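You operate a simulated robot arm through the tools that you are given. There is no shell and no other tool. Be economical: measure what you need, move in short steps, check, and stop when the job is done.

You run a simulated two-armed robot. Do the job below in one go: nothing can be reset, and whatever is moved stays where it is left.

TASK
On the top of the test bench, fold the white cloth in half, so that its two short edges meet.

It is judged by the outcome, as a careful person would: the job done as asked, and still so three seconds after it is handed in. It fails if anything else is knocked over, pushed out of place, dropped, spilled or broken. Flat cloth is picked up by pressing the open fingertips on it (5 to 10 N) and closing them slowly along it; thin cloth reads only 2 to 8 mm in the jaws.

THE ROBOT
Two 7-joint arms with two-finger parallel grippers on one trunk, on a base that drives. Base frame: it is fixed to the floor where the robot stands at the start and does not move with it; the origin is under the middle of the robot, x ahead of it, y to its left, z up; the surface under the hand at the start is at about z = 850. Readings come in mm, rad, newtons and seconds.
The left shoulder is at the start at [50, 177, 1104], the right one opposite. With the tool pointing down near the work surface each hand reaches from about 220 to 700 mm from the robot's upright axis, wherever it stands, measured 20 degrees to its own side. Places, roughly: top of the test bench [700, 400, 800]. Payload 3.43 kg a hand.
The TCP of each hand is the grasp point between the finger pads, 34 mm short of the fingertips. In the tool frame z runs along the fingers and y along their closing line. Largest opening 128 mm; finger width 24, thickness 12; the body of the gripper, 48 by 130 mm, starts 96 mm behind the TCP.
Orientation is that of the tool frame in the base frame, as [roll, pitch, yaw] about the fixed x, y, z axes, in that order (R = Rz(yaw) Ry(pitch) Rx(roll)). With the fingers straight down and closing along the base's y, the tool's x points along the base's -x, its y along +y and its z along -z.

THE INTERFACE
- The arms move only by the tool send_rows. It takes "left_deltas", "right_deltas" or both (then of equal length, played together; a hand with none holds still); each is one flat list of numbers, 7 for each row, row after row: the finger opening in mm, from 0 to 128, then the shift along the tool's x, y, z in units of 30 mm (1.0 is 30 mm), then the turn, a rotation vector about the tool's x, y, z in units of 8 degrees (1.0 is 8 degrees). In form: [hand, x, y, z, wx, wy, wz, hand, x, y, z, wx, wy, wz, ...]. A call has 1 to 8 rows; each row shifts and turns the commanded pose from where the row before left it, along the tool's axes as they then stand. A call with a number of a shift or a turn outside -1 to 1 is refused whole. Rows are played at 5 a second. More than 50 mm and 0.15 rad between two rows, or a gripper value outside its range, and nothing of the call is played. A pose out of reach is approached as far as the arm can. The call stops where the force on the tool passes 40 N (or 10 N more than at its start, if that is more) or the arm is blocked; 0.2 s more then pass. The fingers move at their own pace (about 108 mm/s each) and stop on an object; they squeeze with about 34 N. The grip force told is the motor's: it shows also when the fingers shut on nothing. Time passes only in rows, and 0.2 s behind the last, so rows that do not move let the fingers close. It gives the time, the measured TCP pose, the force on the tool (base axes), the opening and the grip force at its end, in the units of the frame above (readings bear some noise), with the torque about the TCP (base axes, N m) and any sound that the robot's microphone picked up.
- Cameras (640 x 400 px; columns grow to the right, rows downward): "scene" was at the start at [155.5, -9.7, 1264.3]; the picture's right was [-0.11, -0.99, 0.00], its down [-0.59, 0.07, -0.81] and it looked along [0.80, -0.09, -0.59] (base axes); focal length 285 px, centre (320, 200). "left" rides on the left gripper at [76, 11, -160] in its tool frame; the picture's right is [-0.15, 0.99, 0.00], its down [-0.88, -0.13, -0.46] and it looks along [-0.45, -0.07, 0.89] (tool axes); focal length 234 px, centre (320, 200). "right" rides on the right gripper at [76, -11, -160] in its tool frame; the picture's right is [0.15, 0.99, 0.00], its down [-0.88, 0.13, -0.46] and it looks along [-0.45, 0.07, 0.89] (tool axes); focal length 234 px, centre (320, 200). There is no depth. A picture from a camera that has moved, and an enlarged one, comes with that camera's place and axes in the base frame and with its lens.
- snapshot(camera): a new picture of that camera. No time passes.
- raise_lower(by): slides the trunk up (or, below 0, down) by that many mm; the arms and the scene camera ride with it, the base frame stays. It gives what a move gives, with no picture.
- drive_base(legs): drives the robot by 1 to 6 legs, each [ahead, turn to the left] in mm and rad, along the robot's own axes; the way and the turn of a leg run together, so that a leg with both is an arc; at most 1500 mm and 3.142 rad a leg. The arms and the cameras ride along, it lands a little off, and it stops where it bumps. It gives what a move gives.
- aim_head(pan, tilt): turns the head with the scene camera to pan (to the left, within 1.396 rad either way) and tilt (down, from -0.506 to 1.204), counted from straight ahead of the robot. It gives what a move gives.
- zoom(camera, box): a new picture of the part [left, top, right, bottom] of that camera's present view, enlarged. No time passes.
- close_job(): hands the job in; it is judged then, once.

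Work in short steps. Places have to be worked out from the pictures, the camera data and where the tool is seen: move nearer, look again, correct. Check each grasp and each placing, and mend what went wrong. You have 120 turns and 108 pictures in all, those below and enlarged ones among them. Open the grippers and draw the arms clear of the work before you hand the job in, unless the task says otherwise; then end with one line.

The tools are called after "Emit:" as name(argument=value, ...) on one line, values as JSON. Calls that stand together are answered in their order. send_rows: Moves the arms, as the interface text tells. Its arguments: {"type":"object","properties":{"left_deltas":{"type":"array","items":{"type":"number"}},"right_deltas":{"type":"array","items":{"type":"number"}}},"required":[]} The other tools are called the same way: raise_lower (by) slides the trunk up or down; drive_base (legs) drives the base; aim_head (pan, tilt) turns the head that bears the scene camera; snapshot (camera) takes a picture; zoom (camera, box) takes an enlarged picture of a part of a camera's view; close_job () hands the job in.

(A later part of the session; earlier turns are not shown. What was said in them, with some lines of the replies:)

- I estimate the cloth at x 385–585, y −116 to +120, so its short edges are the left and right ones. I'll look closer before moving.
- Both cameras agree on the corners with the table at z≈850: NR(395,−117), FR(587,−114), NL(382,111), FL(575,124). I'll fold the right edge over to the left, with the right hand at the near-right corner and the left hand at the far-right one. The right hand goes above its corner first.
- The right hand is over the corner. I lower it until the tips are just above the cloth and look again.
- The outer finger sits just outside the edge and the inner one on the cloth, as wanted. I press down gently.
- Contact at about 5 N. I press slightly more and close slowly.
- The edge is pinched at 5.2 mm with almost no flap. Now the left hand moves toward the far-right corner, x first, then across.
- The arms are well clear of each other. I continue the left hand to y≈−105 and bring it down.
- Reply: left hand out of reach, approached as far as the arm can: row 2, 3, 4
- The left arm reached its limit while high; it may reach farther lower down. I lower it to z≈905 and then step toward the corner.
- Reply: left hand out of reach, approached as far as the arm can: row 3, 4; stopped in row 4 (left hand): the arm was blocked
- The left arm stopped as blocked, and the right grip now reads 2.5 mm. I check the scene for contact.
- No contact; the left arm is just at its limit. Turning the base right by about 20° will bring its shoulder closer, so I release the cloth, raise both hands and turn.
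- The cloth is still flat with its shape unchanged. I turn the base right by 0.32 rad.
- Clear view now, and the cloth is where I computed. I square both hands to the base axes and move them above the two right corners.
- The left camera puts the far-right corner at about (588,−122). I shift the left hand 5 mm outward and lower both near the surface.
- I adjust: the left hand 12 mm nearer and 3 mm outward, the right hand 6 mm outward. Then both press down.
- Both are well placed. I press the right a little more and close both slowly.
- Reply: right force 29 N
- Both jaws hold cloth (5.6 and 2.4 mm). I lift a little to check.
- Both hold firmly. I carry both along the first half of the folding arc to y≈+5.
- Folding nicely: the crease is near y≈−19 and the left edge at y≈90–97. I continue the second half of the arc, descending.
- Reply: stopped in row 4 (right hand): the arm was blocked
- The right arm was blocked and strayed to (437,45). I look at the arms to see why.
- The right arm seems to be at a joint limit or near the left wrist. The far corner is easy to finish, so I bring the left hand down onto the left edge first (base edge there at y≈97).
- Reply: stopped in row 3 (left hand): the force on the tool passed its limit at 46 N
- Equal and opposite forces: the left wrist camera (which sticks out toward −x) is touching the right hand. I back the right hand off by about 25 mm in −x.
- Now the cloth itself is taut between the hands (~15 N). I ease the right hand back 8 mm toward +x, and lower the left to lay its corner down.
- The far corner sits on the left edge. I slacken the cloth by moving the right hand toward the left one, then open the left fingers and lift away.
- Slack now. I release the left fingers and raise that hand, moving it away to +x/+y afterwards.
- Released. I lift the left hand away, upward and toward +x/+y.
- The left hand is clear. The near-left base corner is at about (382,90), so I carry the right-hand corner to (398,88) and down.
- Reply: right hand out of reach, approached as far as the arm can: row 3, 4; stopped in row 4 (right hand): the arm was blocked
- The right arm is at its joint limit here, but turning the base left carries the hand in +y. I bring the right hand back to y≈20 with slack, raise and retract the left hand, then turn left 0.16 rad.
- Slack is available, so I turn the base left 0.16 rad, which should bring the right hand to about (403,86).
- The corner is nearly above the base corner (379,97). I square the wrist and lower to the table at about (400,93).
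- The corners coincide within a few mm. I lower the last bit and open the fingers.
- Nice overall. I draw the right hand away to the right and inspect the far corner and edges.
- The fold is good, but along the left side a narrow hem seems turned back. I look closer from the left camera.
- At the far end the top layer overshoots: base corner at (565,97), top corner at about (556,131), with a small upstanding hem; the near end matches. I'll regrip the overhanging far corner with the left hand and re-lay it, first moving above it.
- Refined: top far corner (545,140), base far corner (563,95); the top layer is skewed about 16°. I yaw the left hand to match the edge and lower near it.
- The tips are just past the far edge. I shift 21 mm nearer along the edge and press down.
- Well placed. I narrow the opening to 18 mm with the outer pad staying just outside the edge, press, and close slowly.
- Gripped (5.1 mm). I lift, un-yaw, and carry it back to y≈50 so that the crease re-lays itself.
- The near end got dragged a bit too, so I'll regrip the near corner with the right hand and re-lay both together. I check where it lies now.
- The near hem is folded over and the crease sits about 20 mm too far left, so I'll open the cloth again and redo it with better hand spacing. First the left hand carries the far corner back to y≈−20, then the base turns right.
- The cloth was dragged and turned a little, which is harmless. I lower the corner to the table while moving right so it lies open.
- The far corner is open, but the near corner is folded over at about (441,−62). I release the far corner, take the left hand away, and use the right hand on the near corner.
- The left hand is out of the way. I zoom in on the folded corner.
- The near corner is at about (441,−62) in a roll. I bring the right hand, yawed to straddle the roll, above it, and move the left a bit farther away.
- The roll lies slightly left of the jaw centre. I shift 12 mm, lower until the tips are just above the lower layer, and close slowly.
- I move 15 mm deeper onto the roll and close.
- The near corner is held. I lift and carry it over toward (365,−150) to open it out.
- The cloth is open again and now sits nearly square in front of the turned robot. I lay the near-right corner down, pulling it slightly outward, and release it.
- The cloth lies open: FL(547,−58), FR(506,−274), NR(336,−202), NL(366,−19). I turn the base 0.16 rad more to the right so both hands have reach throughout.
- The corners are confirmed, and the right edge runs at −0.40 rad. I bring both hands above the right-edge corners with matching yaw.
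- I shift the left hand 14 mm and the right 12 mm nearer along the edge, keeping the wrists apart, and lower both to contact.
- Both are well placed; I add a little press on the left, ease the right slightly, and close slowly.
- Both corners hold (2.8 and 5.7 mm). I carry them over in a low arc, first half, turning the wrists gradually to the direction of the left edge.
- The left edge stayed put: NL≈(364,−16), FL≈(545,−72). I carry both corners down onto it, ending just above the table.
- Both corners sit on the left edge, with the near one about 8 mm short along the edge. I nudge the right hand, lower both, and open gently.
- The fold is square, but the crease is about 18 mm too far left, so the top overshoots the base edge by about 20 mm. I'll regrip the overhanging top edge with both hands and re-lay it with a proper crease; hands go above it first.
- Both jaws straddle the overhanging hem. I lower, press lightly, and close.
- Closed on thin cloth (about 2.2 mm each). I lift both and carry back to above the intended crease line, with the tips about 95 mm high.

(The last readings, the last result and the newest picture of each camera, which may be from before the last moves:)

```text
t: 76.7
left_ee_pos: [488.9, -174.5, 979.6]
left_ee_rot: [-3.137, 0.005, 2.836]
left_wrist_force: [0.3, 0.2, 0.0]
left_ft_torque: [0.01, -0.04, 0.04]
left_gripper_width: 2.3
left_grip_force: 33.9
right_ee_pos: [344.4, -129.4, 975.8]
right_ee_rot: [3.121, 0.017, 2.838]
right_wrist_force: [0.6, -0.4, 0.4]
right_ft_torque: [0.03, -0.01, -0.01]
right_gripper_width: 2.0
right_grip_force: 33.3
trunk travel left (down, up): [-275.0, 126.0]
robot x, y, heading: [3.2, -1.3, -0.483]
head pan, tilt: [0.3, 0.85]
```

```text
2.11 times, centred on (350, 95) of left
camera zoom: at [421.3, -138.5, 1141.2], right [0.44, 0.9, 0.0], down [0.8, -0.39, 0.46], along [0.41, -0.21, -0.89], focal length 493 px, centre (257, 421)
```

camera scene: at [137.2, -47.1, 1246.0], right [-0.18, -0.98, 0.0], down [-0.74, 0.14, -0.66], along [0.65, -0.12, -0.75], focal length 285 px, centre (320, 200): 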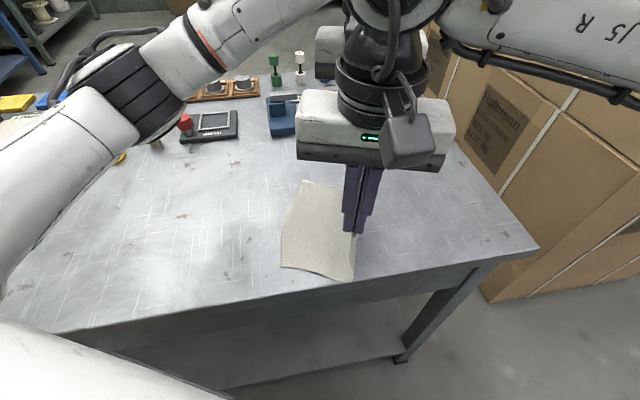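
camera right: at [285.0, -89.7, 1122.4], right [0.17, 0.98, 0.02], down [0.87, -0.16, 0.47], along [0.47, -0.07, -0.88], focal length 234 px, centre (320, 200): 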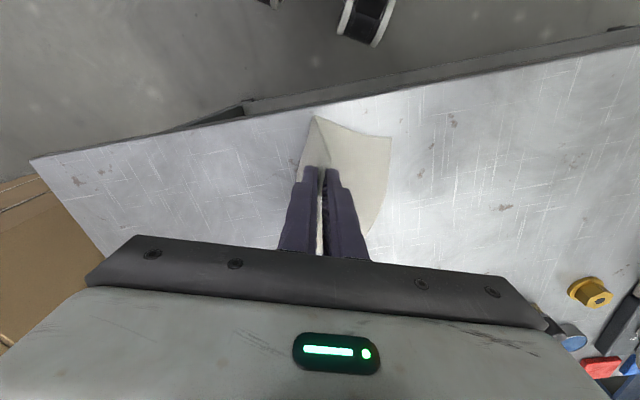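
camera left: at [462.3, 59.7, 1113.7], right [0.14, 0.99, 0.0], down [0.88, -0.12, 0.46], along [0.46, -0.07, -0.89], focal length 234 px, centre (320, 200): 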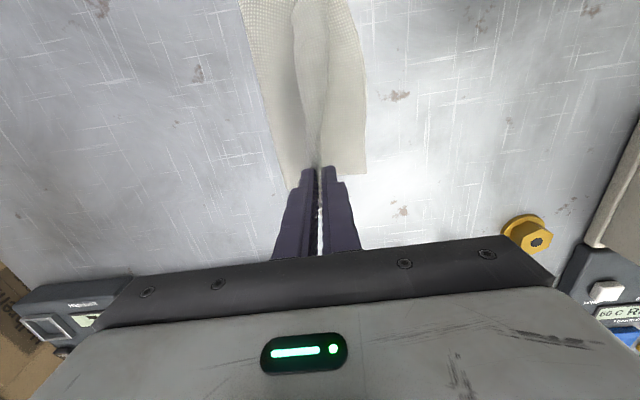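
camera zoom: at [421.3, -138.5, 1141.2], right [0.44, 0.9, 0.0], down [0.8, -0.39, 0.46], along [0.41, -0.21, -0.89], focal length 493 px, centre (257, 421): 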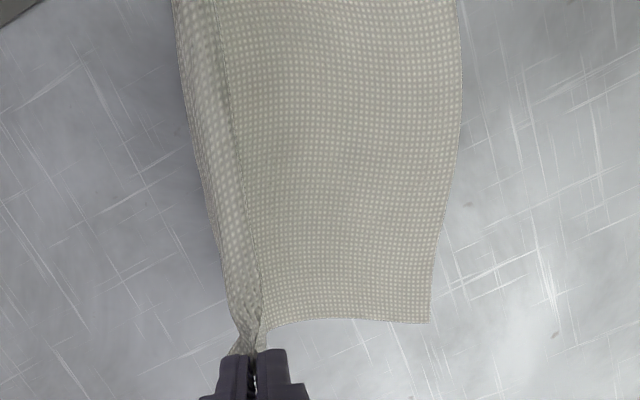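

The base layer now lies flat at nearly its full half width (NL≈(358,−27), FL≈(541,−84)). I roll the crease slightly more to the right and lay both corners on the left edge.

Emit:
send_rows(left_deltas=[0, 0, -0.3, -0.15, 0, 0, 0, 0, -0.01, 0.5, 0, 0, 0, 0, 0, -0.01, 0.65, 0.15, 0, 0, 0, 0, -0.01, 0.7, 0.4, 0, 0, 0, 0, -0.01, 0.7, 0.7, 0, 0, 0, 0, -0.01, 0.55, 0.85, 0, 0, 0, 0, -0.01, 0.35, 0.8, 0, 0, 0, 0, 0, 0.14, 0.35, 0, 0, 0], right_deltas=[0, 0, -0.3, -0.15, 0, 0, 0, 0, 0, 0.5, 0, 0, 0, 0, 0, 0, 0.65, 0.15, 0, 0, 0, 0, 0, 0.7, 0.4, 0, 0, 0, 0, 0, 0.7, 0.65, 0, 0, 0, 0, 0, 0.55, 0.75, 0, 0, 0, 0, 0, 0.35, 0.75, 0, 0, 0, 0, 0, 0.12, 0.35, 0, 0, 0])

Emit:
zoom(camera="left", box=[140, 20, 440, 210])

Emit:
zoom(camera="right", box=[140, 60, 440, 250])

```text
t: 78.5
left_ee_pos: [522.2, -81.3, 889.0]
left_ee_rot: [-3.134, 0.007, 2.834]
left_wrist_force: [-0.6, 0.5, 0.5]
left_ft_torque: [0.03, 0.02, 0.01]
left_gripper_width: 2.6
left_grip_force: 33.9
right_ee_pos: [374.9, -34.1, 889.8]
right_ee_rot: [3.119, 0.017, 2.837]
right_wrist_force: [0.8, -0.7, 0.3]
right_ft_torque: [0.01, 0.0, -0.02]
right_gripper_width: 2.4
right_grip_force: 33.9
trunk travel left (down, up): [-275.0, 126.0]
robot x, y, heading: [0.6, -2.4, -0.484]
head pan, tilt: [0.3, 0.85]
```

```text
2.11 times, centred on (290, 115) of left
camera zoom: at [453.6, -45.6, 1050.0], right [0.44, 0.9, -0.01], down [0.8, -0.39, 0.46], along [0.41, -0.21, -0.89], focal length 493 px, centre (383, 379)
```

zoom: 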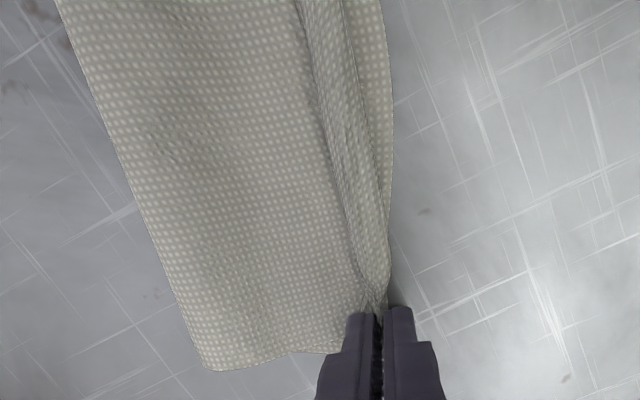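

```text
2.11 times, centred on (290, 155) of right
camera zoom: at [295.1, -24.7, 1048.4], right [0.16, 0.99, 0.02], down [0.87, -0.15, 0.47], along [0.47, -0.06, -0.88], focal length 493 px, centre (383, 295)
```

zoom: 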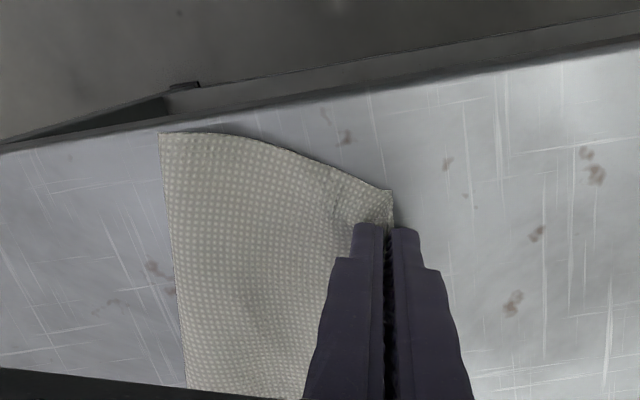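

Aligned on both corners. I lower the last millimetres, open gently and withdraw upward.

Emit:
send_rows(left_deltas=[0, 0, 0, 0.07, 0, 0, 0, 0, 0, 0, 0, 0, 0, 0, 5, 0, 0, 0, 0, 0, 0, 10, 0, 0, 0, 0, 0, 0, 16, 0, 0, 0, 0, 0, 0, 22, 0, 0, -0.1, 0, 0, 0, 22, 0, 0, -0.5, 0, 0, 0, 22, 0, 0, -0.9, 0, 0, 0], right_deltas=[0, 0, 0, 0.07, 0, 0, 0, 0, 0, 0, 0, 0, 0, 0, 5, 0, 0, 0, 0, 0, 0, 10, 0, 0, 0, 0, 0, 0, 16, 0, 0, 0, 0, 0, 0, 22, 0, 0, -0.1, 0, 0, 0, 22, 0, 0, -0.5, 0, 0, 0, 22, 0, 0, -0.9, 0, 0, 0])

Emit:
send_rows(left_deltas=[22, 0, 0, -0.9, 0, 0, 0, 22, 0, 0.5, -0.9, 0, 0, 0, 22, 0, 1, -0.5, 0, 0, 0, 22, 0, 1, 0, 0, 0, 0, 22, 0, 1, 0, 0, 0, 0], right_deltas=[22, 0, 0, -0.9, 0, 0, 0, 22, 0, -0.5, -0.9, 0, 0, 0, 22, 0, -1, -0.9, 0, 0, 0, 22, 0, -1, -0.5, 0, 0, 0, 22, 0, -1, 0, 0, 0, 0, 22, 0, -1, 0, 0, 0, 0, 22, 0, -1, 0, 0, 0, 0])

Emit:
zoom(camera="scene", box=[240, 150, 400, 290])

Emit:
zoom(camera="left", box=[80, 0, 380, 190])

```text
t: 80.3
left_ee_pos: [522.6, -78.9, 930.3]
left_ee_rot: [-3.135, 0.008, 2.834]
left_wrist_force: [-0.7, -0.1, -0.2]
left_ft_torque: [0.03, 0.01, 0.0]
left_gripper_width: 22.1
left_grip_force: 0.1
right_ee_pos: [374.1, -35.2, 932.5]
right_ee_rot: [3.122, 0.015, 2.836]
right_wrist_force: [-0.8, -0.3, 0.1]
right_ft_torque: [-0.01, -0.01, -0.01]
right_gripper_width: 21.9
right_grip_force: 0.0
trunk travel left (down, up): [-275.0, 126.0]
robot x, y, heading: [1.7, 3.0, -0.478]
head pan, tilt: [0.3, 0.85]
```

```text
refused: give rows for one hand, or as many for the one as for the other
```

```text
2.86 times, centred on (320, 220) of scene
camera zoom: at [137.1, -46.6, 1246.0], right [-0.18, -0.98, 0.0], down [-0.74, 0.14, -0.66], along [0.65, -0.12, -0.75], focal length 813 px, centre (320, 143)
```

zoom: 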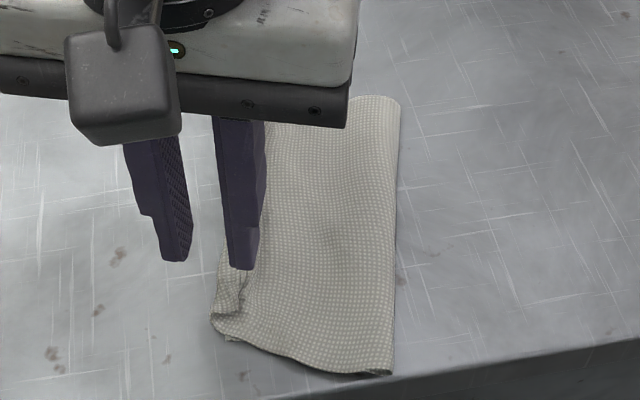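

```text
2.11 times, centred on (230, 95) of left
camera zoom: at [455.0, -43.3, 1091.0], right [0.44, 0.9, 0.0], down [0.8, -0.39, 0.46], along [0.41, -0.21, -0.89], focal length 493 px, centre (510, 421)
```

zoom: 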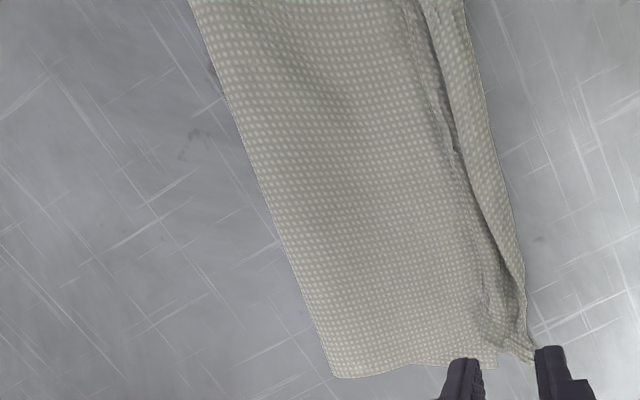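

Looks better. I withdraw both hands fully to get a clear view.

Emit:
send_rows(left_deltas=[22, 0, 0, -0.9, 0, 0, 0, 22, 0, 0.5, -0.9, 0, 0, 0, 22, 0, 1, -0.5, 0, 0, 0, 22, 0, 1, 0, 0, 0, 0, 22, 0, 1, 0, 0, 0, 0, 22, 0, 0, 0, 0, 0, 0, 22, 0, 0, 0, 0, 0, 0], right_deltas=[22, 0, 0, -0.9, 0, 0, 0, 22, 0, -0.5, -0.9, 0, 0, 0, 22, 0, -1, -0.9, 0, 0, 0, 22, 0, -1, -0.5, 0, 0, 0, 22, 0, -1, 0, 0, 0, 0, 22, 0, -1, 0, 0, 0, 0, 22, 0, -1, 0, 0, 0, 0])

Emit:
zoom(camera="scene", box=[250, 165, 370, 285])

Emit:
zoom(camera="left", box=[80, 0, 320, 190])

```text
t: 81.9
left_ee_pos: [552.5, 18.4, 1000.2]
left_ee_rot: [-3.139, 0.008, 2.834]
left_wrist_force: [0.1, 1.0, 0.0]
left_ft_torque: [0.01, 0.01, 0.03]
left_gripper_width: 22.0
left_grip_force: 0.1
right_ee_pos: [319.9, -197.1, 1026.6]
right_ee_rot: [3.12, 0.018, 2.837]
right_wrist_force: [-0.2, 0.4, -0.3]
right_ft_torque: [0.05, 0.0, -0.02]
right_gripper_width: 22.1
right_grip_force: 0.0
trunk travel left (down, up): [-275.0, 126.0]
robot x, y, heading: [1.3, -4.6, -0.485]
head pan, tilt: [0.3, 0.85]
```

```text
3.33 times, centred on (310, 225) of scene
camera zoom: at [137.3, -47.0, 1246.1], right [-0.18, -0.98, 0.0], down [-0.74, 0.14, -0.66], along [0.65, -0.12, -0.75], focal length 949 px, centre (353, 117)
```

zoom: 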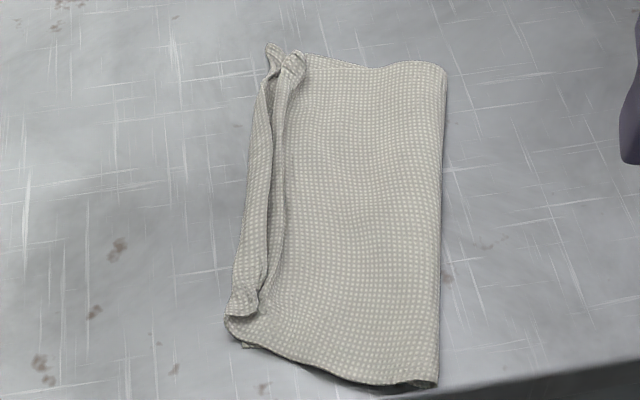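

```text
2.11 times, centred on (200, 95) of left
camera zoom: at [485.3, 53.6, 1159.6], right [0.44, 0.9, 0.0], down [0.8, -0.39, 0.46], along [0.41, -0.21, -0.89], focal length 493 px, centre (573, 421)
```

zoom: 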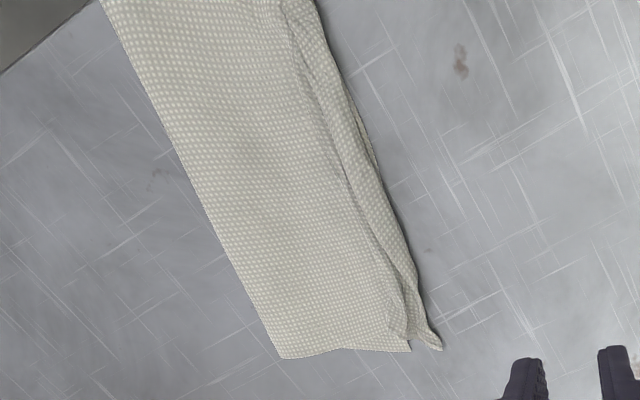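

The layers are nearly aligned, but a narrow hem is curled along the edge. I take one close look at it before deciding.

Emit:
zoom(camera="left", box=[180, 60, 300, 180])

```text
3.33 times, centred on (240, 120) of left
camera zoom: at [485.3, 53.6, 1159.6], right [0.44, 0.9, 0.0], down [0.8, -0.39, 0.46], along [0.41, -0.21, -0.89], focal length 781 px, centre (587, 467)
```

zoom: 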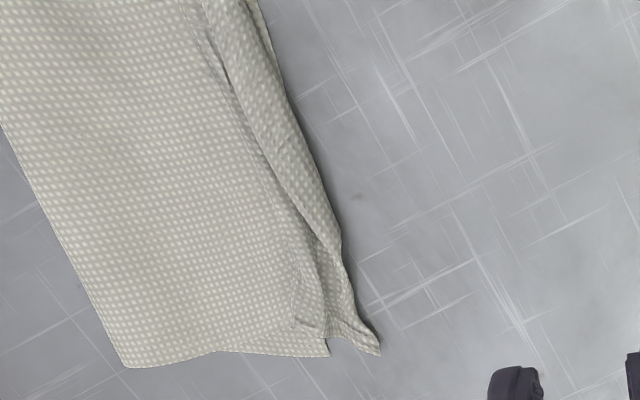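

Along most of its length the free short edge lies within about 5–10 mm of the base's short edge, and the corners are within about 20 mm. The layers are folded in half and stable, and more handling could make it worse. I draw both arms well clear and do a final check.

Emit:
send_rows(left_deltas=[22, 0, 0.9, -0.6, 0, 0, 0, 22, 0.3, 0.9, -0.6, 0, 0, 0, 22, 0.5, 0.9, -0.6, 0, 0, 0, 22, 0.5, 0.9, 0, 0, 0, 0], right_deltas=[22, 0, -0.8, -0.6, 0, 0, 0, 22, 0, -0.8, -0.6, 0, 0, 0, 22, 0, -0.5, 0, 0, 0, 0, 22, 0, 0, 0, 0, 0, 0])

Emit:
snapshot(camera="scene")

Emit:
zoom(camera="scene", box=[250, 165, 370, 285])

```text
t: 82.9
left_ee_pos: [547.2, 137.1, 1051.3]
left_ee_rot: [-3.134, 0.006, 2.834]
left_wrist_force: [0.2, -1.3, -0.1]
left_ft_torque: [0.01, 0.03, 0.0]
left_gripper_width: 21.8
left_grip_force: 0.0
right_ee_pos: [302.4, -255.5, 1060.2]
right_ee_rot: [3.121, 0.015, 2.836]
right_wrist_force: [0.0, 0.1, 0.1]
right_ft_torque: [-0.02, 0.0, -0.01]
right_gripper_width: 22.1
right_grip_force: 0.1
trunk travel left (down, up): [-275.0, 126.0]
robot x, y, heading: [0.2, 0.1, -0.481]
head pan, tilt: [0.3, 0.85]
```

```text
6 pictures are left
camera scene: at [137.3, -46.1, 1246.1], right [-0.18, -0.98, 0.0], down [-0.74, 0.14, -0.66], along [0.65, -0.12, -0.75], focal length 285 px, centre (320, 200)
```

scene: 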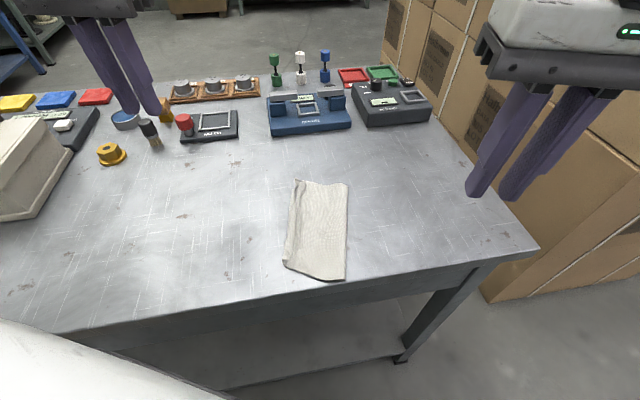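

```text
3.33 times, centred on (310, 225) of scene
camera zoom: at [137.3, -46.1, 1246.1], right [-0.18, -0.98, 0.0], down [-0.74, 0.14, -0.66], along [0.65, -0.12, -0.75], focal length 949 px, centre (353, 117)
```

zoom: 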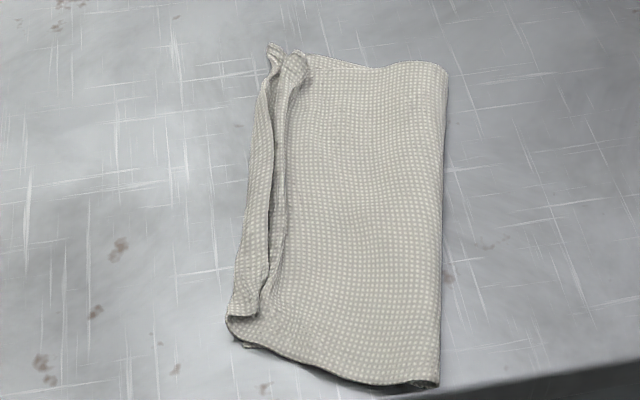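

The cloth is folded in half and stable, the short edges meet along the left side, nothing else has been disturbed, and both arms are clear with open grippers. I hand the job in.

Emit:
close_job()

```text
The job is handed in.
```

The white cloth is folded in half on the test bench. Its short edges meet to within about 1 cm along most of their length and about 2 cm at the corners. A narrow hem is still curled back along that side, and the cloth ended up shifted and slightly turned from where it started.
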